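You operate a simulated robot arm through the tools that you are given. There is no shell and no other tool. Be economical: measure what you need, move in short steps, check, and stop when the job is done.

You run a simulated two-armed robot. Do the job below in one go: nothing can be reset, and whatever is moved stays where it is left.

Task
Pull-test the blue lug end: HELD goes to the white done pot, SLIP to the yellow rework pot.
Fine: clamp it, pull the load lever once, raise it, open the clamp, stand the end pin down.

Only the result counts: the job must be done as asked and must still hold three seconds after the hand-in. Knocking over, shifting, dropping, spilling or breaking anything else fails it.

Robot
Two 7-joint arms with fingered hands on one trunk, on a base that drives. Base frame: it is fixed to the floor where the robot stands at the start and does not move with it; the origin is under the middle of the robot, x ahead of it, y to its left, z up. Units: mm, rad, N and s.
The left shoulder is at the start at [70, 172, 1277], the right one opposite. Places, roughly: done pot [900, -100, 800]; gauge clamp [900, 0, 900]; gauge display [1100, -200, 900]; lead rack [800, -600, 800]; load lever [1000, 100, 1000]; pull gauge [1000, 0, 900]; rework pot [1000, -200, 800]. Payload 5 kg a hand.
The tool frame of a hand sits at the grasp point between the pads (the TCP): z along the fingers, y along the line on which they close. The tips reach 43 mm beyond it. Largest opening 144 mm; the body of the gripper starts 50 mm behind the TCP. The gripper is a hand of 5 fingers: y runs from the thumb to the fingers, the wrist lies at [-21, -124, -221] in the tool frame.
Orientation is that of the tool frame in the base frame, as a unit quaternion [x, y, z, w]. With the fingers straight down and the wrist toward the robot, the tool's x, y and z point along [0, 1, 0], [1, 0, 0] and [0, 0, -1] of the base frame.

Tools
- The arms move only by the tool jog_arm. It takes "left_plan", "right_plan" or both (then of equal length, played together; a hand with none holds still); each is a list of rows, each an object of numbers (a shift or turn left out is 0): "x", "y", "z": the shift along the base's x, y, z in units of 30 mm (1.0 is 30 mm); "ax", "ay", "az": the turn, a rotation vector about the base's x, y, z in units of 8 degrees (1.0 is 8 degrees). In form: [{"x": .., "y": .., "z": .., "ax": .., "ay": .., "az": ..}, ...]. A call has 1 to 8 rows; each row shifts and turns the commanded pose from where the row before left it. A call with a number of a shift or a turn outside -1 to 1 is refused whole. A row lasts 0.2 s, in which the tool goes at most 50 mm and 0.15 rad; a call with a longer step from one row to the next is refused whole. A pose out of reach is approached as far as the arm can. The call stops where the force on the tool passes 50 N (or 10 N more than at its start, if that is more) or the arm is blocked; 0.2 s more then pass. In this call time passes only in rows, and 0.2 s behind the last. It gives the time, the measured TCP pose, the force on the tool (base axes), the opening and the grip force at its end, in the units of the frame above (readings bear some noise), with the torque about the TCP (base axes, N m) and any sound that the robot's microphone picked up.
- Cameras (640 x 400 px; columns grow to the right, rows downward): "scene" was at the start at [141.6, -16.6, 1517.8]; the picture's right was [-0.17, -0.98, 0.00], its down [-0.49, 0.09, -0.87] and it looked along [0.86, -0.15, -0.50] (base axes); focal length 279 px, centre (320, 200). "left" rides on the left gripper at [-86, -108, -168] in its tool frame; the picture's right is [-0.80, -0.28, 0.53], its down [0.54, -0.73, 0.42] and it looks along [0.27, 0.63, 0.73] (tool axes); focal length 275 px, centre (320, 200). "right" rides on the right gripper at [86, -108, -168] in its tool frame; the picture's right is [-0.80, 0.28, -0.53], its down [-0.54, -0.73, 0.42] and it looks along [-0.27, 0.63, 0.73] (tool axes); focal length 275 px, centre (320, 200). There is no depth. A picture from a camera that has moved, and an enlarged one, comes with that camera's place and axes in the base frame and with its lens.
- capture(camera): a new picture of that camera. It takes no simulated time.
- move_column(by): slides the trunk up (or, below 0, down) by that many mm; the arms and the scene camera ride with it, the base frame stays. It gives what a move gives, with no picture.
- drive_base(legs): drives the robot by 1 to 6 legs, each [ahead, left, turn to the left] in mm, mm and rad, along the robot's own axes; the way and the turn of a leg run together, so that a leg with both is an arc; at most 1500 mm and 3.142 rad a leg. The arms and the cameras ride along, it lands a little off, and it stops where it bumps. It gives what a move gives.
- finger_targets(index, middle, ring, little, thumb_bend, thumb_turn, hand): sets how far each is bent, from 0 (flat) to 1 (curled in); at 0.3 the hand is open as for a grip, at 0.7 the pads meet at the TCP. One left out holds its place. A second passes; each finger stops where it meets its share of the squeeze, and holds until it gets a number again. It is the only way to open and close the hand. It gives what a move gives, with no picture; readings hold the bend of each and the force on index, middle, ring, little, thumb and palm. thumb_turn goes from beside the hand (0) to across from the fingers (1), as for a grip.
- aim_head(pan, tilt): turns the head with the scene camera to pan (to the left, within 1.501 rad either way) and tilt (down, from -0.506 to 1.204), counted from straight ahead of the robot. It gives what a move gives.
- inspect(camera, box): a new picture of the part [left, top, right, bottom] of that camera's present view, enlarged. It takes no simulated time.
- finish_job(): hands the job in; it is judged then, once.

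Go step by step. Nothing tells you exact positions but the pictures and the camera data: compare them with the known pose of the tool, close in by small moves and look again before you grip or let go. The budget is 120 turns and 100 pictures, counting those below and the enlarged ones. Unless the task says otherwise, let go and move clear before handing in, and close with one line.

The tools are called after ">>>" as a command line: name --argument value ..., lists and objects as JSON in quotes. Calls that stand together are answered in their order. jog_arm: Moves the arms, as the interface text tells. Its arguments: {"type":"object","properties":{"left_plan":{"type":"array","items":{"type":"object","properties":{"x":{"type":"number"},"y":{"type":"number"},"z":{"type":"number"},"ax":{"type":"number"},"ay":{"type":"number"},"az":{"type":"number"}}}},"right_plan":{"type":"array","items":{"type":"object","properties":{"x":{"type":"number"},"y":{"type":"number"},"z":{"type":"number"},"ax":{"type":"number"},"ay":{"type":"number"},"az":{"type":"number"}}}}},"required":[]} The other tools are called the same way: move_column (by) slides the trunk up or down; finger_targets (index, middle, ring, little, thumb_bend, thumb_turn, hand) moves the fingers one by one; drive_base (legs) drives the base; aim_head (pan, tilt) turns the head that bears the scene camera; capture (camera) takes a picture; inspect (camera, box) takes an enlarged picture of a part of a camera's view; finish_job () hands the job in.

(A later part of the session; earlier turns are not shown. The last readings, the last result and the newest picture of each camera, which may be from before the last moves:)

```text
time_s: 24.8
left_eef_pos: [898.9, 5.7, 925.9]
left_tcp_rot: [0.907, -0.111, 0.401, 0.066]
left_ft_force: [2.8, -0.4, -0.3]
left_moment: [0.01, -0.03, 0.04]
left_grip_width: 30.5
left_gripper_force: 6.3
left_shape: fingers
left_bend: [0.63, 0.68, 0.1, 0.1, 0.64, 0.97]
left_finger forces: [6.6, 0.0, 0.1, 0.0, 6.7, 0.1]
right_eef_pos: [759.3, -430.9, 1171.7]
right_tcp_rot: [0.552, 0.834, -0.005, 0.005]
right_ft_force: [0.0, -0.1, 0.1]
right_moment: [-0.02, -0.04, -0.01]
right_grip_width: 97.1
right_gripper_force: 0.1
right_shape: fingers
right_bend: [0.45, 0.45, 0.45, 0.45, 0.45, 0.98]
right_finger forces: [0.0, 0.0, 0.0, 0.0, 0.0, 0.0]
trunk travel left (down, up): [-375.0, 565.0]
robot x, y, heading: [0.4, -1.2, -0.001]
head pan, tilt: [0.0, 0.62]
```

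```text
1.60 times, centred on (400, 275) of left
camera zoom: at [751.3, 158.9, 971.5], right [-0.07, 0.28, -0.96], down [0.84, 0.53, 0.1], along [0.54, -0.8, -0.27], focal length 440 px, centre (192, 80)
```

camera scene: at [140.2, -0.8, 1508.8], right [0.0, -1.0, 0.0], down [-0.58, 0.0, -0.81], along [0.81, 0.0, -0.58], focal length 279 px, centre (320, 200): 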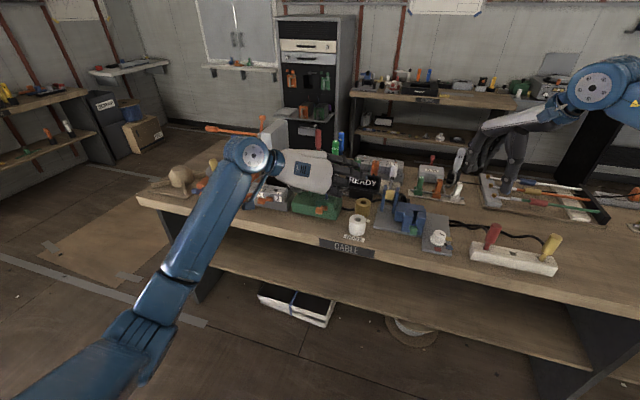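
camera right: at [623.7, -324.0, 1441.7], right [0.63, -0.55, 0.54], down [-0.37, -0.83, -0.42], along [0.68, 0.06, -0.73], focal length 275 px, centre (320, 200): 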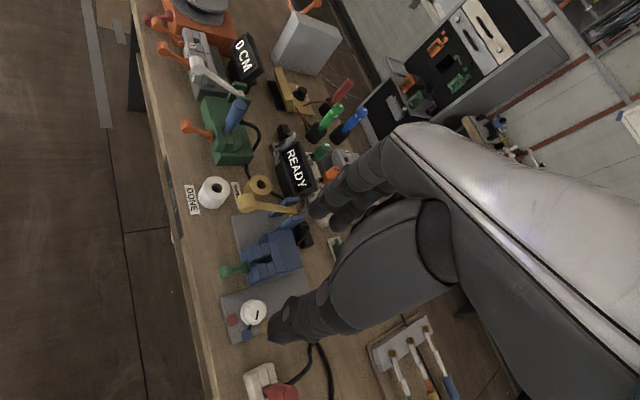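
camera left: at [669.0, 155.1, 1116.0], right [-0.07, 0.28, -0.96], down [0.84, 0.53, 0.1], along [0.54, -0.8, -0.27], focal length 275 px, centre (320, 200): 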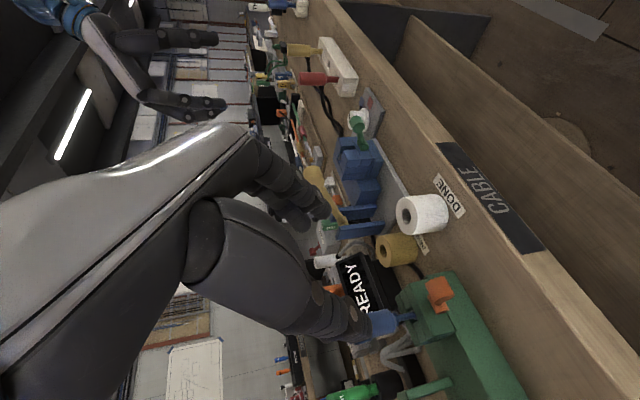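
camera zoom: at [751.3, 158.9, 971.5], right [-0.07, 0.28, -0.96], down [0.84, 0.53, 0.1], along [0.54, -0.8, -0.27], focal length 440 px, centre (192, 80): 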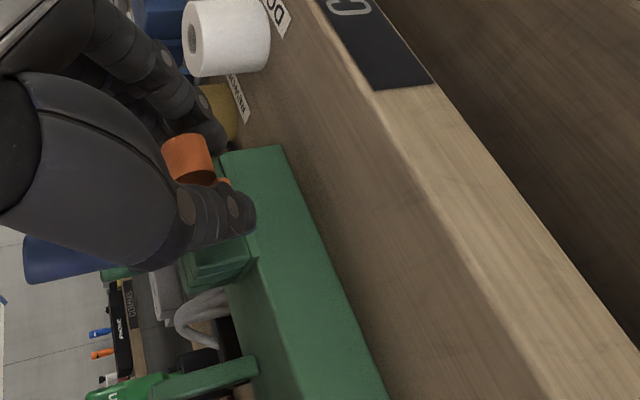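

Pinched at 30 mm width. Now a small trial downward arc of about 15° to see if the lever moves this way.

>>> jog_arm --left_plan '[{"x": -0.1, "y": 0.03, "z": -0.27}, {"x": -0.12, "y": 0.03, "z": -0.3}]'

>>> inspect --camera "left" --box '[240, 150, 560, 400]'

```text
time_s: 25.4
left_eef_pos: [893.5, 7.3, 909.4]
left_tcp_rot: [0.907, -0.112, 0.401, 0.066]
left_ft_force: [5.7, -0.6, -0.7]
left_moment: [-0.07, -0.15, -0.09]
left_grip_width: 29.9
left_gripper_force: 7.3
left_shape: fingers
left_bend: [0.64, 0.67, 0.1, 0.1, 0.64, 0.98]
left_finger forces: [5.1, 2.9, 0.0, 0.1, 7.3, 0.0]
right_eef_pos: [760.0, -430.9, 1171.7]
right_tcp_rot: [0.554, 0.833, -0.004, 0.005]
right_ft_force: [-0.9, -0.4, 0.7]
right_moment: [-0.02, 0.02, -0.01]
right_grip_width: 96.8
right_gripper_force: 0.0
right_shape: fingers
right_bend: [0.45, 0.45, 0.45, 0.45, 0.45, 0.98]
right_finger forces: [0.1, 0.0, 0.0, 0.0, 0.0, 0.0]
trunk travel left (down, up): [-375.0, 565.0]
robot x, y, heading: [-1.0, -1.1, 0.005]
head pan, tilt: [0.0, 0.62]
```

```text
1.60 times, centred on (400, 275) of left
camera zoom: at [745.0, 160.3, 954.4], right [-0.07, 0.28, -0.96], down [0.84, 0.53, 0.1], along [0.54, -0.8, -0.27], focal length 440 px, centre (192, 80)
```

zoom: 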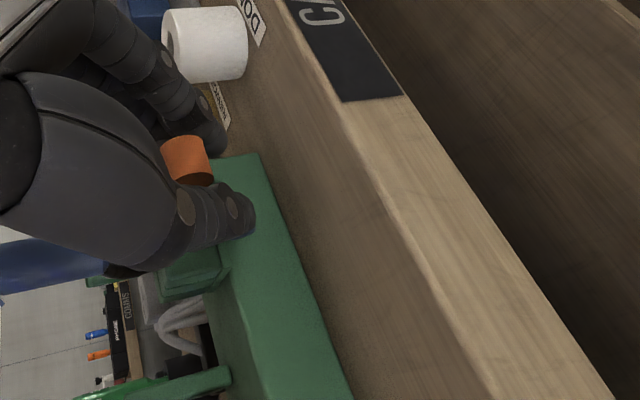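

The lever follows downward freely. Continuing the arc, tilting the hand along with it.

>>> jog_arm --left_plan '[{"x": -0.09, "y": 0.03, "z": -0.37, "ax": -0.28, "ay": -0.96}, {"x": -0.05, "y": 0.015, "z": -0.37, "ax": -0.28, "ay": -0.96}, {"x": 0, "z": -0.37, "ax": -0.28, "ay": -0.96}]'

>>> inspect --camera "left" --box '[240, 150, 560, 400]'

>>> inspect --camera "right" --box '[60, 0, 260, 125]'

```text
time_s: 26.2
left_eef_pos: [887.7, 9.0, 875.9]
left_tcp_rot: [0.803, -0.1, 0.58, 0.095]
left_ft_force: [-4.2, -0.3, -2.3]
left_moment: [0.06, 0.09, -0.06]
left_grip_width: 21.1
left_gripper_force: 3.7
left_shape: fingers
left_bend: [0.67, 0.67, 0.1, 0.1, 0.66, 0.97]
left_finger forces: [2.5, 2.6, 0.0, 0.0, 3.2, 0.0]
right_eef_pos: [760.5, -431.8, 1172.2]
right_tcp_rot: [0.553, 0.833, -0.005, 0.005]
right_ft_force: [0.5, 0.6, 0.3]
right_moment: [-0.02, -0.01, -0.04]
right_grip_width: 97.1
right_gripper_force: 0.0
right_shape: fingers
right_bend: [0.45, 0.45, 0.45, 0.45, 0.45, 0.98]
right_finger forces: [0.1, 0.1, 0.0, 0.0, 0.1, 0.0]
trunk travel left (down, up): [-375.0, 565.0]
robot x, y, heading: [0.7, 1.0, 0.002]
head pan, tilt: [0.0, 0.62]
```

```text
1.60 times, centred on (400, 275) of left
camera zoom: at [737.6, 162.3, 841.9], right [0.32, 0.17, -0.93], down [0.75, 0.56, 0.36], along [0.58, -0.81, 0.05], focal length 440 px, centre (192, 80)
```

zoom: 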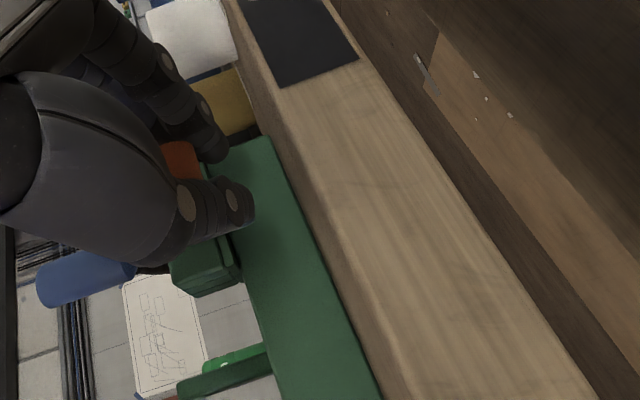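

```text
3.20 times, centred on (160, 62) of right
camera zoom: at [623.5, -390.9, 1339.7], right [0.57, -0.62, 0.55], down [-0.46, -0.79, -0.41], along [0.68, -0.01, -0.73], focal length 881 px, centre (832, 640)
```

zoom: 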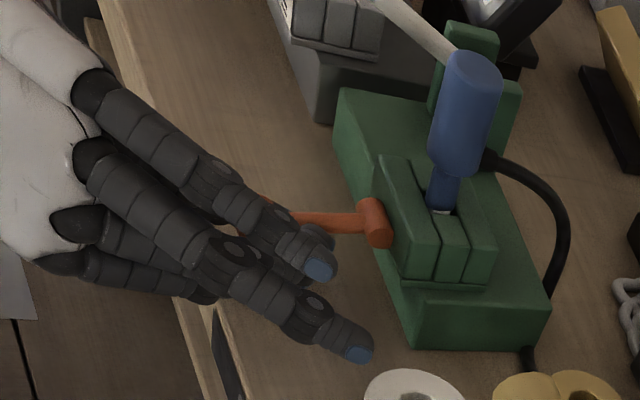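

The lever is near -9° and still following with little force. Continuing a step at a time, watching force and sounds.

>>> jog_arm --left_plan '[{"x": 0.05, "y": -0.015, "z": -0.34, "ax": -0.28, "ay": -0.96}]'

>>> jog_arm --left_plan '[{"x": 0.1, "y": -0.03, "z": -0.3, "ax": -0.14, "ay": -0.48}]'

>>> inspect --camera "left" --box '[240, 150, 560, 400]'

>>> inspect --camera "right" --box '[60, 0, 260, 125]'

```text
time_s: 26.6
left_eef_pos: [890.7, 7.1, 866.0]
left_tcp_rot: [0.76, -0.094, 0.634, 0.102]
left_ft_force: [-1.4, -0.4, -1.4]
left_moment: [0.02, 0.07, -0.1]
left_grip_width: 14.9
left_gripper_force: 1.1
left_shape: fingers
left_bend: [0.68, 0.67, 0.1, 0.1, 0.68, 0.97]
left_finger forces: [0.0, 2.3, 0.1, 0.0, 0.0, 0.0]
right_eef_pos: [759.1, -430.7, 1171.5]
right_tcp_rot: [0.553, 0.833, -0.004, 0.006]
right_ft_force: [-0.3, 0.0, 0.1]
right_moment: [0.02, 0.02, 0.01]
right_grip_width: 97.0
right_gripper_force: 0.1
right_shape: fingers
right_bend: [0.45, 0.45, 0.45, 0.45, 0.45, 0.98]
right_finger forces: [0.1, 0.0, 0.0, 0.1, 0.0, 0.0]
trunk travel left (down, up): [-375.0, 565.0]
robot x, y, heading: [-1.6, -1.6, 0.003]
head pan, tilt: [0.0, 0.62]
```

```text
time_s: 27.0
left_eef_pos: [894.5, 7.9, 857.3]
left_tcp_rot: [0.737, -0.09, 0.661, 0.108]
left_ft_force: [0.7, 0.7, 0.2]
left_moment: [0.03, 0.04, 0.0]
left_grip_width: 15.0
left_gripper_force: 0.1
left_shape: fingers
left_bend: [0.68, 0.68, 0.1, 0.1, 0.68, 0.97]
left_finger forces: [0.0, 0.1, 0.1, 0.0, 0.0, 0.1]
right_eef_pos: [759.5, -432.0, 1172.7]
right_tcp_rot: [0.553, 0.833, -0.005, 0.005]
right_ft_force: [-0.2, -0.2, 0.3]
right_moment: [0.03, -0.01, 0.01]
right_grip_width: 96.8
right_gripper_force: 0.1
right_shape: fingers
right_bend: [0.45, 0.45, 0.45, 0.45, 0.45, 0.98]
right_finger forces: [0.1, 0.0, 0.0, 0.1, 0.0, 0.0]
trunk travel left (down, up): [-375.0, 565.0]
robot x, y, heading: [4.9, -2.5, -0.005]
head pan, tilt: [0.0, 0.62]
```

```text
1.60 times, centred on (400, 275) of left
camera zoom: at [753.8, 157.2, 785.5], right [0.5, 0.12, -0.86], down [0.66, 0.58, 0.47], along [0.56, -0.8, 0.21], focal length 440 px, centre (192, 80)
```

zoom: 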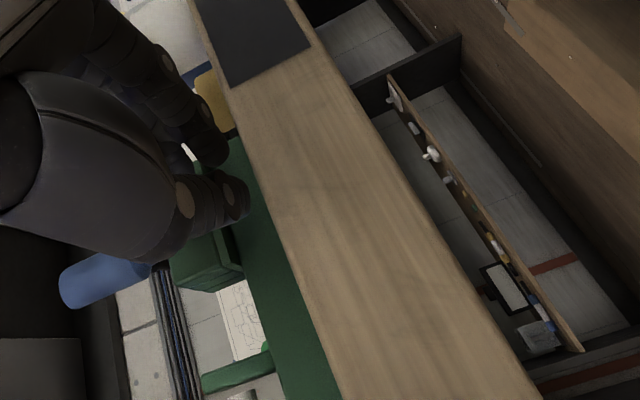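

```text
3.20 times, centred on (160, 62) of right
camera zoom: at [623.8, -391.5, 1339.5], right [0.57, -0.62, 0.54], down [-0.46, -0.79, -0.41], along [0.68, -0.01, -0.73], focal length 881 px, centre (832, 640)
```

zoom: 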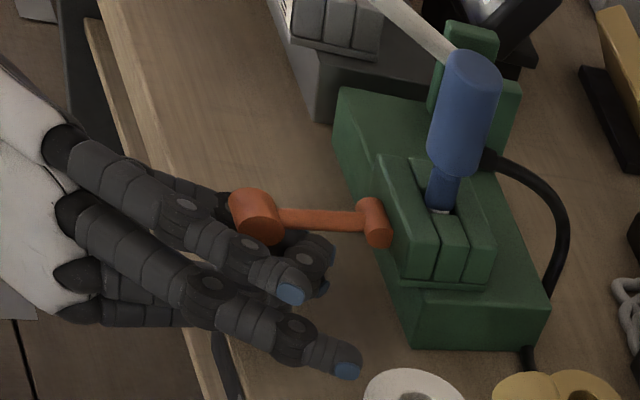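

The fingers slipped off; the lever is at about horizontal and the hand below it. I'll back off, rise, tilt back down and press the handle from above with the closed fingertips.

>>> jog_arm --left_plan '[{"x": -1, "y": 0.3}, {"x": -1, "y": 0.3}, {"x": -0.6, "y": 0.1, "z": 0.5, "ax": 0.28, "ay": 0.96}, {"z": 1, "ax": 0.28, "ay": 0.96}, {"z": 1, "ax": 0.28, "ay": 0.96}, {"z": 1, "ax": 0.28, "ay": 0.96}, {"z": 0.3, "ax": 0.28, "ay": 0.96}, {"ax": 0.07, "ay": 0.24}]'

>>> inspect --camera "left" --box '[240, 150, 560, 400]'

>>> inspect --camera "right" --box '[60, 0, 260, 125]'

```text
time_s: 28.8
left_eef_pos: [815.2, 29.5, 971.0]
left_tcp_rot: [0.927, -0.113, 0.353, 0.057]
left_ft_force: [0.3, 0.0, -0.5]
left_moment: [-0.02, -0.01, 0.02]
left_grip_width: 14.8
left_gripper_force: 0.1
left_shape: fingers
left_bend: [0.68, 0.68, 0.1, 0.1, 0.68, 0.98]
left_finger forces: [0.1, 0.0, 0.0, 0.1, 0.0, 0.1]
right_eef_pos: [759.4, -431.2, 1173.5]
right_tcp_rot: [0.552, 0.834, -0.005, 0.005]
right_ft_force: [-0.2, 0.0, 0.1]
right_moment: [-0.02, -0.01, -0.01]
right_grip_width: 97.1
right_gripper_force: 0.0
right_shape: fingers
right_bend: [0.45, 0.45, 0.45, 0.45, 0.45, 0.98]
right_finger forces: [0.0, 0.0, 0.0, 0.1, 0.1, 0.0]
trunk travel left (down, up): [-375.0, 565.0]
robot x, y, heading: [0.6, 0.5, 0.002]
head pan, tilt: [0.0, 0.62]
```

```text
1.60 times, centred on (400, 275) of left
camera zoom: at [672.3, 179.5, 1036.0], right [-0.16, 0.31, -0.94], down [0.85, 0.53, 0.03], along [0.51, -0.79, -0.35], focal length 440 px, centre (192, 80)
```

zoom: 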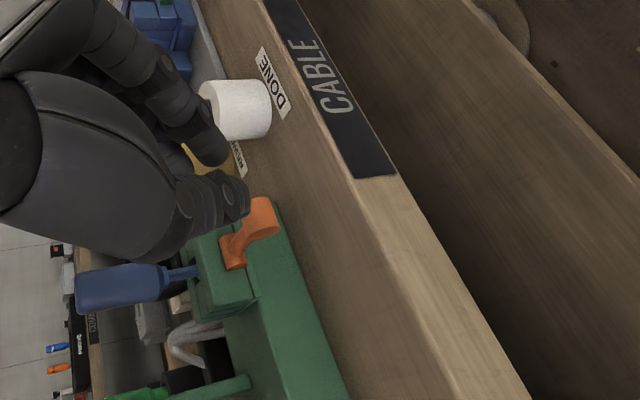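

```text
3.20 times, centred on (160, 62) of right
camera zoom: at [623.5, -390.8, 1339.8], right [0.57, -0.62, 0.55], down [-0.46, -0.79, -0.41], along [0.68, -0.01, -0.73], focal length 881 px, centre (832, 640)
```

zoom: 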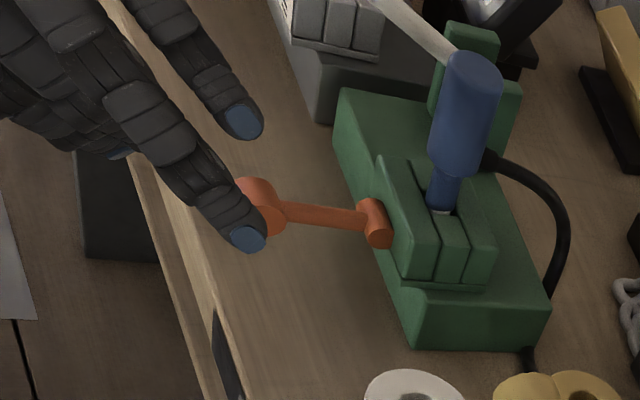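

Handle is at about [900,4,889]. I'll put the closed fingertips above it and press down.

>>> jog_arm --left_plan '[{"x": 0.9, "y": -0.3, "z": -0.2}, {"x": 0.95, "y": -0.28, "z": -0.5}, {"z": -0.4}]'

>>> inspect --camera "left" --box '[240, 150, 560, 400]'

>>> inspect --camera "scene" --box '[240, 130, 400, 250]'

```text
time_s: 29.6
left_eef_pos: [869.8, 11.7, 939.2]
left_tcp_rot: [0.927, -0.114, 0.354, 0.058]
left_ft_force: [-0.1, -0.3, 0.3]
left_moment: [-0.01, 0.01, 0.01]
left_grip_width: 14.9
left_gripper_force: 0.0
left_shape: fingers
left_bend: [0.68, 0.68, 0.1, 0.1, 0.68, 0.98]
left_finger forces: [0.0, 0.1, 0.0, 0.0, 0.1, 0.2]
right_eef_pos: [757.9, -429.7, 1172.4]
right_tcp_rot: [0.553, 0.833, -0.005, 0.006]
right_ft_force: [0.5, 0.1, 0.2]
right_moment: [-0.02, -0.01, -0.02]
right_grip_width: 96.9
right_gripper_force: 0.2
right_shape: fingers
right_bend: [0.45, 0.45, 0.45, 0.45, 0.45, 0.98]
right_finger forces: [0.0, 0.0, 0.0, 0.1, 0.0, 0.1]
trunk travel left (down, up): [-375.0, 565.0]
robot x, y, heading: [1.5, -0.4, 0.003]
head pan, tilt: [0.0, 0.62]
```

```text
1.60 times, centred on (400, 275) of left
camera zoom: at [727.7, 162.8, 1002.5], right [-0.16, 0.31, -0.94], down [0.85, 0.53, 0.03], along [0.51, -0.79, -0.35], focal length 440 px, centre (192, 80)
```

zoom: 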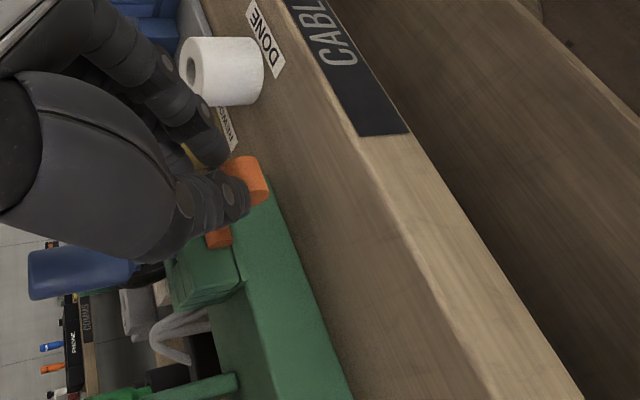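

```text
3.33 times, centred on (320, 190) of scene
camera zoom: at [139.5, 0.0, 1508.9], right [0.0, -1.0, 0.0], down [-0.58, 0.0, -0.81], along [0.81, 0.0, -0.58], focal length 930 px, centre (320, 233)
```

zoom: 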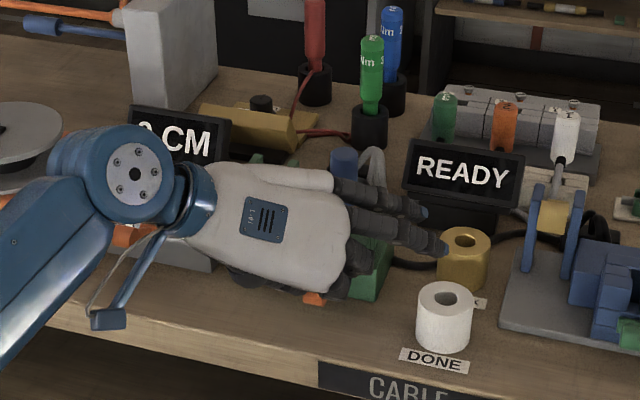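

Fingertips are right on top of the handle. Pressing down in small steps.

>>> jog_arm --left_plan '[{"z": -0.2}, {"z": -0.2}, {"z": -0.2}, {"z": -0.2}]'

>>> inspect --camera "right" --box '[60, 0, 260, 125]'

```text
time_s: 30.6
left_eef_pos: [870.5, 10.8, 914.2]
left_tcp_rot: [0.927, -0.114, 0.353, 0.057]
left_ft_force: [-0.1, 0.3, 0.3]
left_moment: [0.0, 0.01, 0.02]
left_grip_width: 14.8
left_gripper_force: 0.3
left_shape: fingers
left_bend: [0.68, 0.68, 0.1, 0.1, 0.68, 0.97]
left_finger forces: [0.0, 0.1, 0.1, 0.0, 0.3, 0.1]
right_eef_pos: [759.9, -431.4, 1173.0]
right_tcp_rot: [0.553, 0.833, -0.005, 0.006]
right_ft_force: [0.1, 0.3, 0.0]
right_moment: [0.03, 0.04, 0.02]
right_grip_width: 97.1
right_gripper_force: 0.1
right_shape: fingers
right_bend: [0.45, 0.45, 0.45, 0.45, 0.45, 0.98]
right_finger forces: [0.1, 0.1, 0.0, 0.1, 0.1, 0.1]
trunk travel left (down, up): [-375.0, 565.0]
robot x, y, heading: [1.3, -3.3, -0.002]
head pan, tilt: [0.0, 0.62]
```

```text
3.20 times, centred on (160, 62) of right
camera zoom: at [623.6, -391.0, 1339.8], right [0.57, -0.62, 0.55], down [-0.46, -0.79, -0.41], along [0.68, -0.01, -0.73], focal length 881 px, centre (832, 640)
```

zoom: 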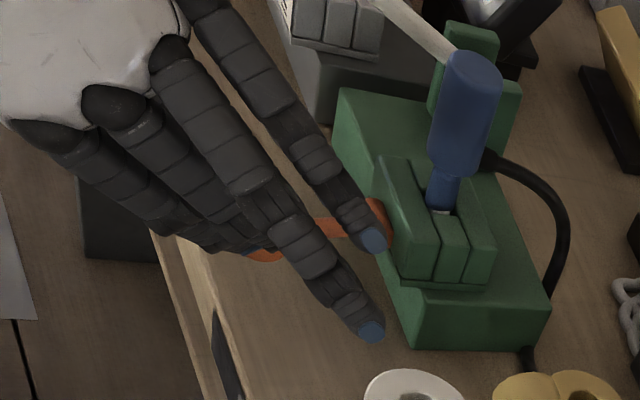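

The lever is moving down with hardly any force. Continuing.

>>> jog_arm --left_plan '[{"z": -0.2}, {"z": -0.2}, {"z": -0.2}, {"z": -0.2}]'

>>> inspect --camera "right" --box '[60, 0, 260, 125]'

>>> inspect --camera "left" --box '[240, 150, 560, 400]'

```text
time_s: 31.6
left_eef_pos: [870.9, 10.2, 890.8]
left_tcp_rot: [0.926, -0.114, 0.354, 0.058]
left_ft_force: [-0.5, -0.9, -0.5]
left_moment: [-0.03, 0.01, -0.03]
left_grip_width: 14.8
left_gripper_force: 0.1
left_shape: fingers
left_bend: [0.68, 0.68, 0.1, 0.1, 0.68, 0.97]
left_finger forces: [0.0, 0.2, 0.0, 0.0, 0.0, 0.1]
right_eef_pos: [759.0, -431.1, 1172.8]
right_tcp_rot: [0.553, 0.833, -0.005, 0.006]
right_ft_force: [-0.2, -0.1, -0.2]
right_moment: [-0.03, 0.01, 0.03]
right_grip_width: 97.0
right_gripper_force: 0.1
right_shape: fingers
right_bend: [0.45, 0.45, 0.45, 0.45, 0.45, 0.98]
right_finger forces: [0.1, 0.0, 0.0, 0.1, 0.0, 0.1]
trunk travel left (down, up): [-375.0, 565.0]
robot x, y, heading: [2.2, 2.3, 0.002]
head pan, tilt: [0.0, 0.62]
```

```text
3.20 times, centred on (160, 62) of right
camera zoom: at [623.6, -391.1, 1339.7], right [0.57, -0.62, 0.55], down [-0.46, -0.79, -0.41], along [0.68, -0.01, -0.73], focal length 881 px, centre (832, 640)
```

zoom: 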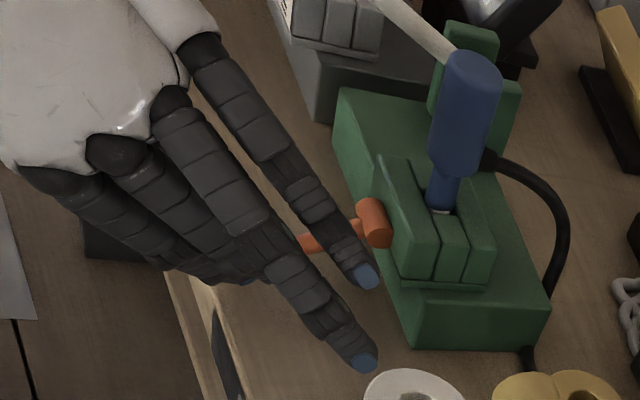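

```text
1.60 times, centred on (400, 275) of left
camera zoom: at [727.7, 161.2, 954.4], right [-0.16, 0.31, -0.94], down [0.85, 0.53, 0.03], along [0.51, -0.79, -0.35], focal length 440 px, centre (192, 80)
```

zoom: 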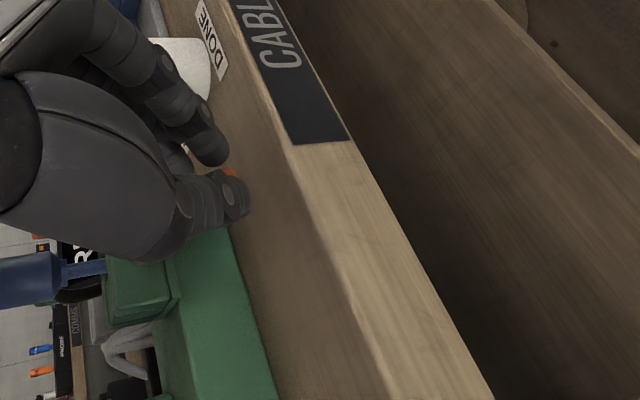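

The lever is around -25°. Before going lower, I'll draw ring and little fingers in away from the done pot, then press further.

>>> finger_targets --hand "left" --ring 0.4 --little 0.3

>>> jog_arm --left_plan '[{"z": -0.2}, {"z": -0.2}, {"z": -0.1}]'

>>> inspect --camera "right" --box '[60, 0, 260, 125]'

```text
time_s: 32.6
left_eef_pos: [870.2, 9.6, 890.0]
left_tcp_rot: [0.927, -0.113, 0.354, 0.058]
left_ft_force: [0.0, -0.2, -1.4]
left_moment: [-0.02, -0.01, -0.01]
left_grip_width: 15.3
left_gripper_force: 0.0
left_shape: fingers
left_bend: [0.68, 0.68, 0.4, 0.3, 0.68, 0.97]
left_finger forces: [0.1, 0.1, 0.0, 0.1, 0.1, 0.0]
right_eef_pos: [758.2, -431.1, 1172.0]
right_tcp_rot: [0.553, 0.833, -0.004, 0.006]
right_ft_force: [0.0, 0.2, 0.7]
right_moment: [-0.01, -0.01, 0.01]
right_grip_width: 96.8
right_gripper_force: 0.0
right_shape: fingers
right_bend: [0.45, 0.45, 0.45, 0.45, 0.45, 0.98]
right_finger forces: [0.0, 0.0, 0.0, 0.1, 0.0, 0.0]
trunk travel left (down, up): [-375.0, 565.0]
robot x, y, heading: [2.9, 1.4, -0.0]
head pan, tilt: [0.0, 0.62]
```

```text
time_s: 33.4
left_eef_pos: [865.7, 7.6, 879.1]
left_tcp_rot: [0.926, -0.115, 0.355, 0.06]
left_ft_force: [-16.0, -8.7, 28.2]
left_moment: [-0.69, -0.79, -0.5]
left_grip_width: 15.0
left_gripper_force: 16.8
left_shape: fingers
left_bend: [0.68, 0.73, 0.4, 0.3, 0.68, 0.97]
left_finger forces: [0.1, 33.3, 0.1, 0.1, 0.0, 0.0]
right_eef_pos: [753.0, -432.3, 1176.5]
right_tcp_rot: [0.553, 0.833, -0.003, 0.008]
right_ft_force: [0.2, 0.2, 0.2]
right_moment: [0.0, -0.04, 0.0]
right_grip_width: 97.0
right_gripper_force: 0.1
right_shape: fingers
right_bend: [0.45, 0.45, 0.45, 0.45, 0.45, 0.98]
right_finger forces: [0.0, 0.1, 0.0, 0.0, 0.0, 0.0]
trunk travel left (down, up): [-375.0, 565.0]
robot x, y, heading: [-0.3, 0.1, 0.004]
head pan, tilt: [0.0, 0.62]
```

```text
3.20 times, centred on (160, 62) of right
camera zoom: at [617.6, -392.7, 1342.5], right [0.57, -0.62, 0.55], down [-0.46, -0.79, -0.42], along [0.69, -0.01, -0.73], focal length 881 px, centre (832, 640)
```

zoom: 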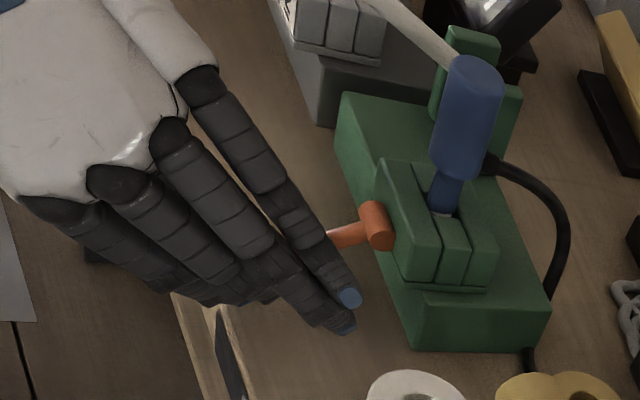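

Resistance of ~30 N now: likely the stop. I'll back up and look at the clamp.

>>> jog_arm --left_plan '[{"x": -0.5, "z": 0.5}, {"x": -0.7, "y": 0.2, "z": 1}, {"x": -0.7, "y": 0.2, "z": 1}, {"x": -0.5, "y": 0.5, "z": 1}]'

>>> inspect --camera "right" --box '[60, 0, 260, 125]'

>>> inspect --camera "left" --box '[240, 150, 560, 400]'

>>> inspect --camera "scene" --box '[240, 130, 400, 250]'

```text
time_s: 34.4
left_eef_pos: [797.9, 38.5, 979.2]
left_tcp_rot: [0.927, -0.114, 0.354, 0.058]
left_ft_force: [-0.6, 0.4, -1.1]
left_moment: [-0.01, -0.05, -0.03]
left_grip_width: 15.1
left_gripper_force: 0.0
left_shape: fingers
left_bend: [0.68, 0.68, 0.4, 0.3, 0.68, 0.97]
left_finger forces: [0.0, 0.0, 0.0, 0.1, 0.0, 0.0]
right_eef_pos: [758.1, -429.6, 1173.2]
right_tcp_rot: [0.552, 0.834, -0.005, 0.006]
right_ft_force: [0.2, -0.1, 0.5]
right_moment: [-0.04, 0.0, -0.01]
right_grip_width: 97.1
right_gripper_force: 0.0
right_shape: fingers
right_bend: [0.45, 0.45, 0.45, 0.45, 0.45, 0.98]
right_finger forces: [0.0, 0.1, 0.0, 0.1, 0.1, 0.0]
trunk travel left (down, up): [-375.0, 565.0]
robot x, y, heading: [0.4, 3.0, -0.0]
head pan, tilt: [0.0, 0.62]
```

```text
3.20 times, centred on (160, 62) of right
camera zoom: at [623.2, -390.1, 1340.2], right [0.57, -0.62, 0.55], down [-0.46, -0.79, -0.41], along [0.68, -0.01, -0.73], focal length 881 px, centre (832, 640)
```

zoom: 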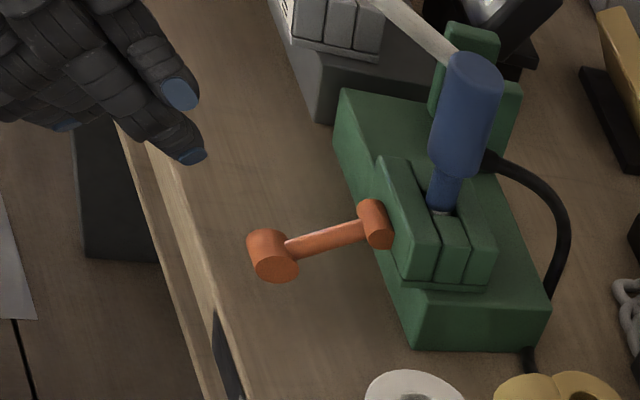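

```text
1.60 times, centred on (400, 275) of left
camera zoom: at [655.4, 189.5, 1044.1], right [-0.16, 0.31, -0.94], down [0.85, 0.53, 0.03], along [0.51, -0.79, -0.35], focal length 440 px, centre (192, 80)
```

zoom: 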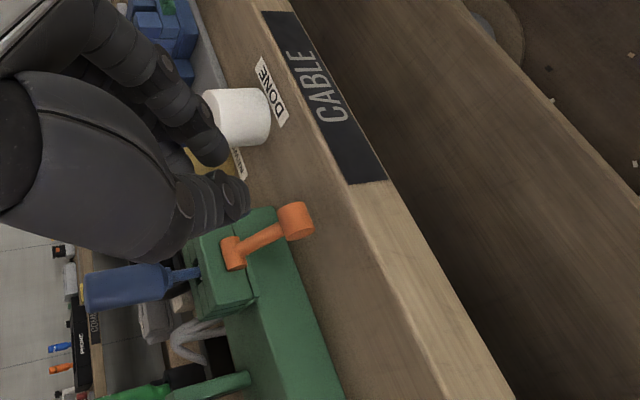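

```text
3.33 times, centred on (320, 190) of scene
camera zoom: at [140.0, 0.3, 1508.7], right [0.0, -1.0, 0.0], down [-0.58, 0.0, -0.81], along [0.81, 0.0, -0.58], focal length 930 px, centre (320, 233)
```

zoom: 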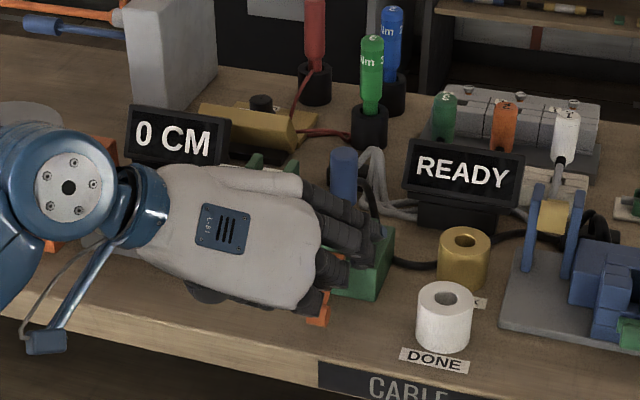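

The clamp lever now rests at about -29°, its lower stop: clamped. Next the load lever: I'll curl ring and little fingers in and bring the hand up above and in front of the white handle.

>>> finger_targets --hand "left" --ring 0.68 --little 0.68

>>> jog_arm --left_plan '[{"z": 1}, {"z": 1, "y": 0.6}, {"z": 1, "y": 0.6}, {"x": 0.8, "y": 0.6}, {"x": 0.8, "y": 0.6}]'

>>> capture --camera "left"

>>> inspect --camera "right" --box '[0, 0, 320, 200]'

>>> inspect --camera "scene" --box '[240, 130, 400, 250]'

```text
time_s: 35.4
left_eef_pos: [798.9, 38.4, 980.1]
left_tcp_rot: [0.926, -0.114, 0.354, 0.058]
left_ft_force: [0.1, 0.8, 0.5]
left_moment: [-0.03, 0.03, -0.04]
left_grip_width: 15.0
left_gripper_force: 0.1
left_shape: fingers
left_bend: [0.68, 0.68, 0.68, 0.68, 0.68, 0.97]
left_finger forces: [0.0, 0.1, 0.0, 0.1, 0.0, 0.0]
right_eef_pos: [758.2, -429.3, 1172.6]
right_tcp_rot: [0.553, 0.833, -0.004, 0.006]
right_ft_force: [0.0, 0.5, -0.5]
right_moment: [0.01, 0.0, 0.02]
right_grip_width: 96.8
right_gripper_force: 0.0
right_shape: fingers
right_bend: [0.45, 0.45, 0.45, 0.45, 0.45, 0.98]
right_finger forces: [0.0, 0.1, 0.0, 0.0, 0.0, 0.1]
trunk travel left (down, up): [-375.0, 565.0]
robot x, y, heading: [1.5, 1.5, -0.002]
head pan, tilt: [0.0, 0.62]
```

```text
time_s: 36.6
left_eef_pos: [847.5, 111.5, 1070.0]
left_tcp_rot: [0.927, -0.114, 0.353, 0.058]
left_ft_force: [0.6, -0.2, 0.0]
left_moment: [-0.07, -0.02, 0.02]
left_grip_width: 14.7
left_gripper_force: 0.2
left_shape: fingers
left_bend: [0.68, 0.68, 0.68, 0.68, 0.68, 0.97]
left_finger forces: [0.0, 0.0, 0.0, 0.0, 0.0, 0.1]
right_eef_pos: [760.2, -430.7, 1171.5]
right_tcp_rot: [0.553, 0.833, -0.005, 0.005]
right_ft_force: [0.7, 0.6, 0.3]
right_moment: [-0.04, 0.02, 0.01]
right_grip_width: 96.8
right_gripper_force: 0.0
right_shape: fingers
right_bend: [0.45, 0.45, 0.45, 0.45, 0.45, 0.98]
right_finger forces: [0.0, 0.1, 0.0, 0.0, 0.0, 0.0]
trunk travel left (down, up): [-375.0, 565.0]
robot x, y, heading: [-1.6, 0.2, -0.004]
head pan, tilt: [0.0, 0.62]
```

```text
53 pictures are left
camera left: at [704.7, 262.0, 1134.3], right [-0.16, 0.31, -0.94], down [0.85, 0.53, 0.03], along [0.51, -0.79, -0.35], focal length 275 px, centre (320, 200)
```

left: 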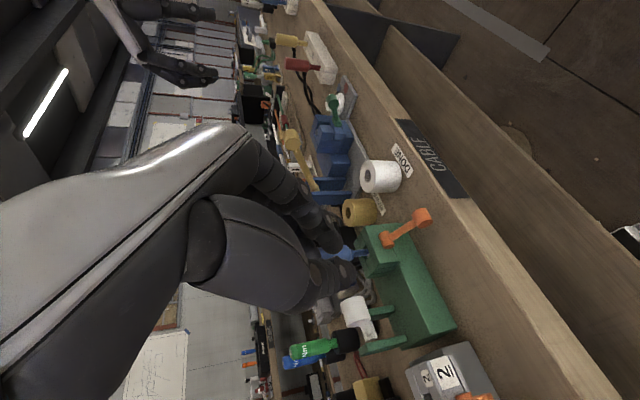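

```text
2.00 times, centred on (160, 100) of right
camera zoom: at [624.2, -390.3, 1339.6], right [0.57, -0.62, 0.55], down [-0.46, -0.79, -0.41], along [0.68, -0.01, -0.73], focal length 551 px, centre (640, 400)
```

zoom: 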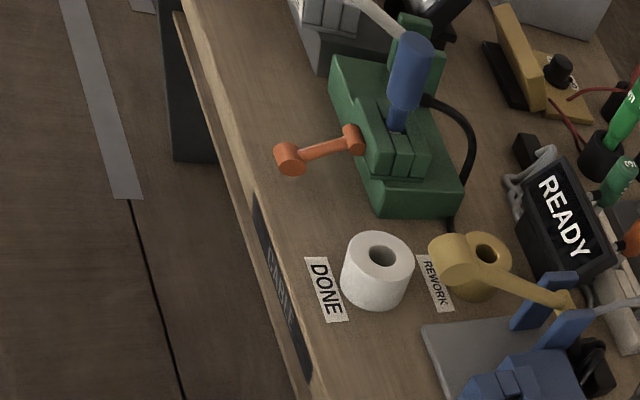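

```text
3.33 times, centred on (320, 190) of scene
camera zoom: at [140.9, -0.1, 1508.7], right [0.0, -1.0, 0.0], down [-0.58, 0.0, -0.81], along [0.81, 0.0, -0.58], focal length 930 px, centre (320, 233)
```

zoom: 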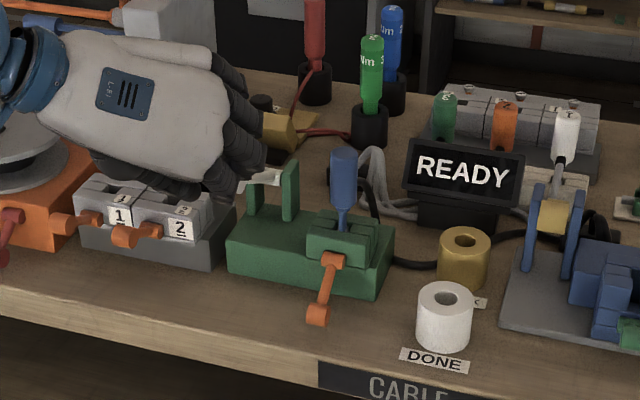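

White handle triangulates to about [966,93,989]. Moving the closed fingertips just above it.

>>> jog_arm --left_plan '[{"x": 0.85, "y": -0.1}, {"x": 0.85, "y": -0.1}, {"x": 0.8, "y": -0.1, "z": -0.4}]'

>>> inspect --camera "left" --box '[240, 150, 560, 400]'

>>> inspect --camera "right" --box '[60, 0, 260, 125]'

```text
time_s: 37.4
left_eef_pos: [923.6, 100.3, 1057.7]
left_tcp_rot: [0.927, -0.114, 0.353, 0.057]
left_ft_force: [0.5, -0.4, -0.3]
left_moment: [0.02, 0.01, -0.01]
left_grip_width: 14.8
left_gripper_force: 0.0
left_shape: fingers
left_bend: [0.68, 0.68, 0.68, 0.68, 0.68, 0.97]
left_finger forces: [0.0, 0.1, 0.0, 0.0, 0.1, 0.0]
right_eef_pos: [760.6, -430.2, 1172.7]
right_tcp_rot: [0.552, 0.834, -0.004, 0.005]
right_ft_force: [-0.1, -0.2, -0.2]
right_moment: [0.01, 0.03, 0.01]
right_grip_width: 96.9
right_gripper_force: 0.1
right_shape: fingers
right_bend: [0.45, 0.45, 0.45, 0.45, 0.45, 0.98]
right_finger forces: [0.1, 0.0, 0.0, 0.0, 0.1, 0.0]
trunk travel left (down, up): [-375.0, 565.0]
robot x, y, heading: [0.0, -0.9, -0.005]
head pan, tilt: [0.0, 0.62]
```

```text
1.60 times, centred on (400, 275) of left
camera zoom: at [780.0, 251.7, 1121.7], right [-0.16, 0.31, -0.94], down [0.85, 0.53, 0.03], along [0.51, -0.79, -0.35], focal length 440 px, centre (192, 80)
```

zoom: 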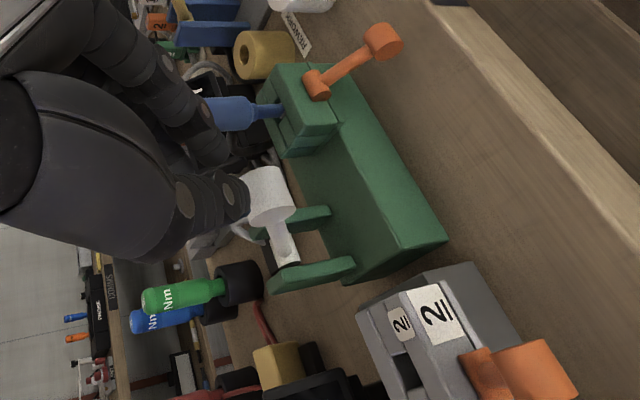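

```text
3.20 times, centred on (160, 62) of right
camera zoom: at [624.4, -391.3, 1339.2], right [0.57, -0.62, 0.54], down [-0.46, -0.79, -0.41], along [0.68, -0.01, -0.73], focal length 881 px, centre (832, 640)
```

zoom: 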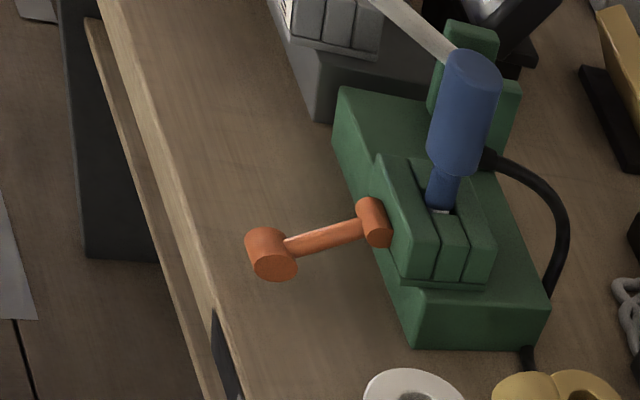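

Aligned above the white handle. Lowering onto it.

>>> jog_arm --left_plan '[{"z": -0.5}, {"z": -0.5}, {"z": -0.4}, {"z": -0.3, "x": -0.1}, {"z": -0.3, "x": -0.1}]'

>>> inspect --camera "left" --box '[240, 150, 560, 400]'

```text
time_s: 38.6
left_eef_pos: [914.4, 101.0, 998.5]
left_tcp_rot: [0.927, -0.114, 0.354, 0.057]
left_ft_force: [-10.7, 6.1, 2.7]
left_moment: [0.29, 0.37, 0.31]
left_grip_width: 16.2
left_gripper_force: 6.3
left_shape: fingers
left_bend: [0.68, 0.68, 0.68, 0.68, 0.68, 0.95]
left_finger forces: [0.1, 0.0, 0.1, 0.0, 12.7, 0.1]
right_eef_pos: [757.4, -430.0, 1174.7]
right_tcp_rot: [0.553, 0.833, -0.005, 0.006]
right_ft_force: [-0.3, 1.0, 0.4]
right_moment: [-0.04, 0.03, 0.01]
right_grip_width: 96.9
right_gripper_force: 0.0
right_shape: fingers
right_bend: [0.45, 0.45, 0.45, 0.45, 0.45, 0.98]
right_finger forces: [0.1, 0.0, 0.0, 0.0, 0.0, 0.0]
trunk travel left (down, up): [-375.0, 565.0]
robot x, y, heading: [3.5, 0.7, -0.007]
head pan, tilt: [0.0, 0.62]
```

```text
1.60 times, centred on (400, 275) of left
camera zoom: at [771.4, 252.7, 1063.2], right [-0.16, 0.31, -0.94], down [0.85, 0.53, 0.03], along [0.51, -0.79, -0.35], focal length 440 px, centre (192, 80)
```

zoom: 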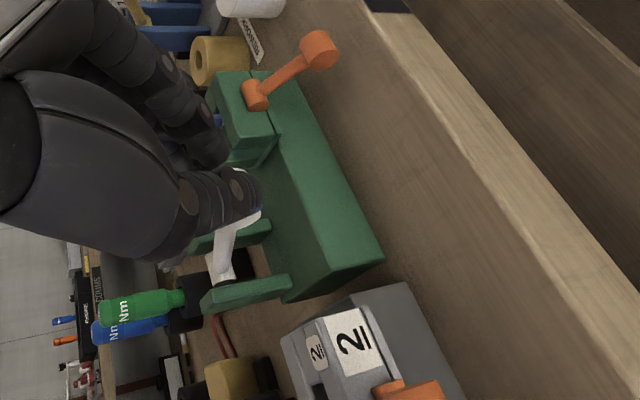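

The lever is moving (handle near z≈950), with about 11 N pushing the hand back; I'll follow the arc with a bit more retreat.

>>> jog_arm --left_plan '[{"x": -0.25, "z": -0.3, "y": 0.05}, {"x": -0.15, "z": -0.4}, {"x": -0.05, "z": -0.4}]'

>>> inspect --camera "left" --box '[240, 150, 560, 400]'

>>> inspect --camera "scene" --box '[240, 130, 400, 250]'

```text
time_s: 39.4
left_eef_pos: [901.8, 102.0, 965.8]
left_tcp_rot: [0.927, -0.114, 0.354, 0.057]
left_ft_force: [-0.4, -0.4, -0.2]
left_moment: [0.01, 0.03, -0.05]
left_grip_width: 14.8
left_gripper_force: 0.2
left_shape: fingers
left_bend: [0.68, 0.68, 0.68, 0.68, 0.68, 0.97]
left_finger forces: [0.0, 1.0, 0.0, 0.0, 0.0, 0.1]
right_eef_pos: [760.6, -431.1, 1173.3]
right_tcp_rot: [0.553, 0.833, -0.005, 0.005]
right_ft_force: [-0.1, 0.9, -0.2]
right_moment: [-0.02, 0.0, -0.03]
right_grip_width: 96.7
right_gripper_force: 0.0
right_shape: fingers
right_bend: [0.45, 0.45, 0.45, 0.45, 0.45, 0.98]
right_finger forces: [0.0, 0.1, 0.1, 0.0, 0.1, 0.0]
trunk travel left (down, up): [-375.0, 565.0]
robot x, y, heading: [0.4, 0.3, 0.001]
head pan, tilt: [0.0, 0.62]
```

```text
1.60 times, centred on (400, 275) of left
camera zoom: at [759.6, 253.2, 1029.5], right [-0.16, 0.31, -0.94], down [0.85, 0.53, 0.03], along [0.51, -0.79, -0.35], focal length 440 px, centre (192, 80)
```

zoom: 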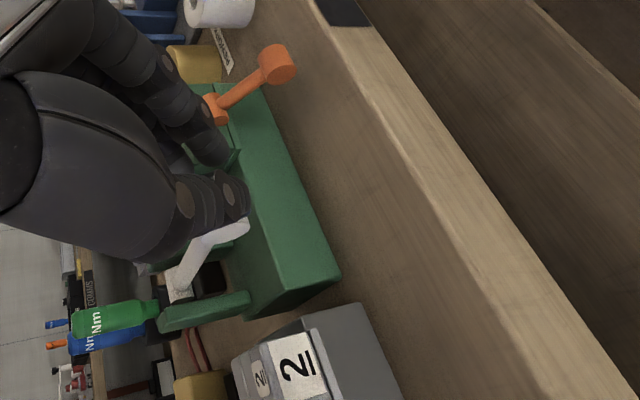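

```text
3.33 times, centred on (320, 190) of scene
camera zoom: at [140.4, -0.8, 1508.8], right [0.0, -1.0, 0.0], down [-0.58, 0.0, -0.81], along [0.81, 0.0, -0.58], focal length 930 px, centre (320, 233)
```

zoom: 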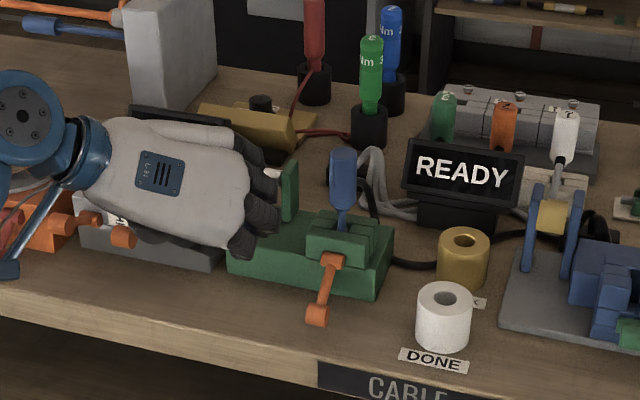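

The lever is following down. Continuing the pull.

>>> jog_arm --left_plan '[{"z": -0.4}, {"x": 0.05, "z": -0.4}, {"x": 0.1, "z": -0.4}]'

>>> inspect --camera "left" --box '[240, 150, 560, 400]'

>>> inspect --camera "scene" --box '[240, 130, 400, 250]'

```text
time_s: 40.2
left_eef_pos: [907.0, 101.5, 928.8]
left_tcp_rot: [0.927, -0.114, 0.353, 0.057]
left_ft_force: [-0.1, -0.1, -0.3]
left_moment: [0.0, 0.01, 0.01]
left_grip_width: 14.7
left_gripper_force: 0.5
left_shape: fingers
left_bend: [0.68, 0.68, 0.68, 0.68, 0.68, 0.97]
left_finger forces: [0.0, 0.1, 0.0, 0.0, 0.1, 0.1]
right_eef_pos: [759.4, -431.1, 1172.9]
right_tcp_rot: [0.553, 0.833, -0.005, 0.005]
right_ft_force: [-0.2, 0.0, -0.6]
right_moment: [-0.03, 0.03, 0.02]
right_grip_width: 97.0
right_gripper_force: 0.0
right_shape: fingers
right_bend: [0.45, 0.45, 0.45, 0.45, 0.45, 0.98]
right_finger forces: [0.1, 0.0, 0.0, 0.0, 0.0, 0.0]
trunk travel left (down, up): [-375.0, 565.0]
robot x, y, heading: [2.6, 0.1, 0.0]
head pan, tilt: [0.0, 0.62]
```

```text
1.60 times, centred on (400, 275) of left
camera zoom: at [764.2, 253.7, 993.3], right [-0.16, 0.31, -0.94], down [0.85, 0.53, 0.03], along [0.51, -0.79, -0.35], focal length 440 px, centre (192, 80)
```

zoom: 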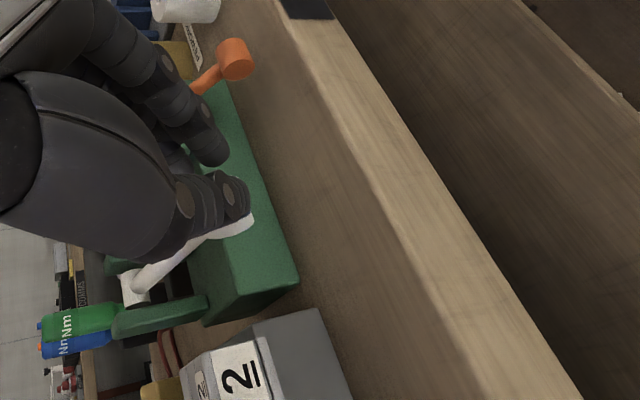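

```text
3.33 times, centred on (320, 190) of scene
camera zoom: at [140.5, -0.9, 1508.8], right [0.0, -1.0, 0.0], down [-0.58, 0.0, -0.81], along [0.81, 0.0, -0.58], focal length 930 px, centre (320, 233)
```

zoom: 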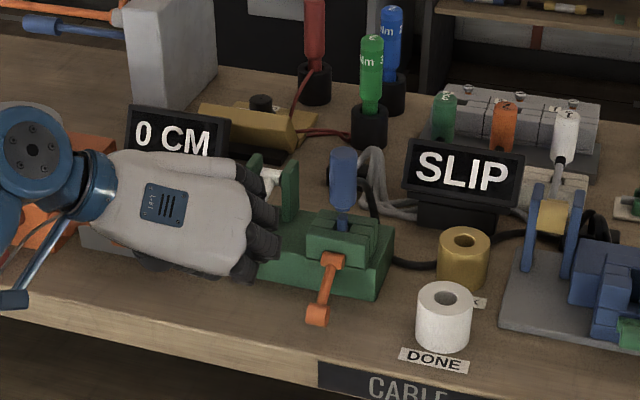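

The display reads SLIP, so the end goes to the yellow rework pot. Now I raise the load lever: back the hand off, flatten the tilt, open the pinch, and grip the handle by its ends.

>>> jog_arm --left_plan '[{"z": 0.8, "x": -0.5}, {"z": 0.8, "x": -0.6}, {"x": -0.6, "y": 0.2, "z": 0.5}, {"ax": -0.28, "ay": -0.96}, {"ax": -0.28, "ay": -0.96}]'

>>> finger_targets --hand "left" --index 0.48 --middle 0.48 --ring 0.48 --little 0.48 --thumb_bend 0.48

>>> capture --camera "left"

>>> inspect --camera "scene" --box '[240, 130, 400, 250]'

```text
time_s: 41.4
left_eef_pos: [856.0, 107.7, 993.1]
left_tcp_rot: [0.868, -0.106, 0.478, 0.078]
left_ft_force: [-0.4, -0.3, 0.4]
left_moment: [0.0, 0.06, 0.02]
left_grip_width: 14.9
left_gripper_force: 0.0
left_shape: fingers
left_bend: [0.68, 0.68, 0.68, 0.68, 0.68, 0.97]
left_finger forces: [0.0, 0.1, 0.0, 0.0, 0.0, 0.1]
right_eef_pos: [758.6, -432.1, 1172.9]
right_tcp_rot: [0.553, 0.833, -0.004, 0.005]
right_ft_force: [-0.2, 0.3, 0.5]
right_moment: [0.01, 0.03, -0.01]
right_grip_width: 96.6
right_gripper_force: 0.2
right_shape: fingers
right_bend: [0.45, 0.45, 0.45, 0.45, 0.45, 0.98]
right_finger forces: [0.0, 0.0, 0.1, 0.1, 0.0, 0.0]
trunk travel left (down, up): [-375.0, 565.0]
robot x, y, heading: [0.1, 1.7, -0.001]
head pan, tilt: [0.0, 0.62]
```

```text
time_s: 42.4
left_eef_pos: [855.2, 108.2, 992.3]
left_tcp_rot: [0.868, -0.107, 0.479, 0.078]
left_ft_force: [0.0, 0.3, -0.8]
left_moment: [-0.01, -0.01, 0.0]
left_grip_width: 85.1
left_gripper_force: 0.0
left_shape: fingers
left_bend: [0.48, 0.48, 0.48, 0.48, 0.48, 0.97]
left_finger forces: [0.0, 0.0, 0.1, 0.0, 0.0, 0.0]
right_eef_pos: [759.5, -431.5, 1173.9]
right_tcp_rot: [0.553, 0.833, -0.005, 0.005]
right_ft_force: [-0.6, -0.6, -0.3]
right_moment: [0.0, 0.03, 0.04]
right_grip_width: 96.9
right_gripper_force: 0.1
right_shape: fingers
right_bend: [0.45, 0.45, 0.45, 0.45, 0.45, 0.98]
right_finger forces: [0.1, 0.0, 0.1, 0.0, 0.1, 0.0]
trunk travel left (down, up): [-375.0, 565.0]
robot x, y, heading: [2.7, 4.2, -0.0]
head pan, tilt: [0.0, 0.62]
```

```text
43 pictures are left
camera left: at [702.5, 262.5, 1004.7], right [0.09, 0.24, -0.97], down [0.81, 0.54, 0.21], along [0.57, -0.81, -0.14], focal length 275 px, centre (320, 200)
```

left: 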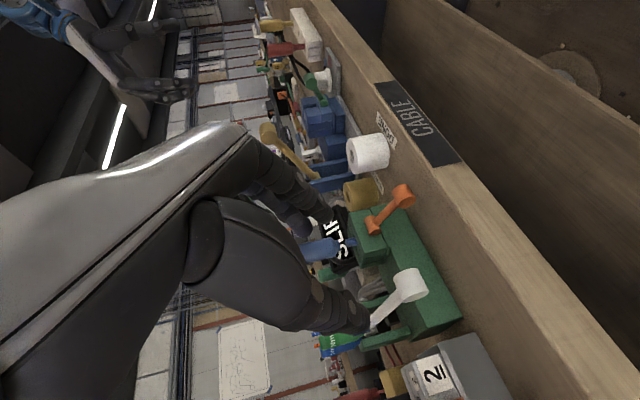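

```text
3.33 times, centred on (320, 190) of scene
camera zoom: at [140.2, -0.7, 1508.8], right [0.0, -1.0, 0.0], down [-0.58, 0.0, -0.81], along [0.81, 0.0, -0.58], focal length 930 px, centre (320, 233)
```

zoom: 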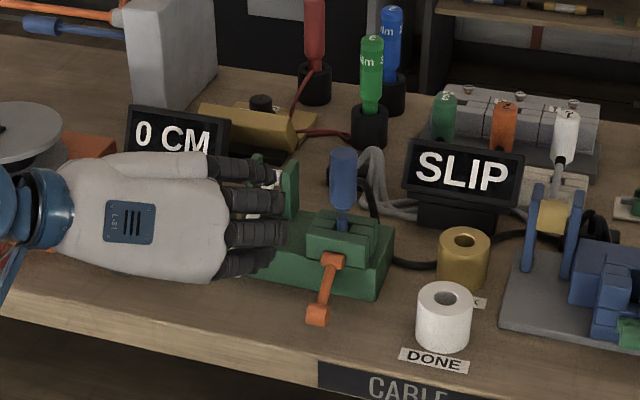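

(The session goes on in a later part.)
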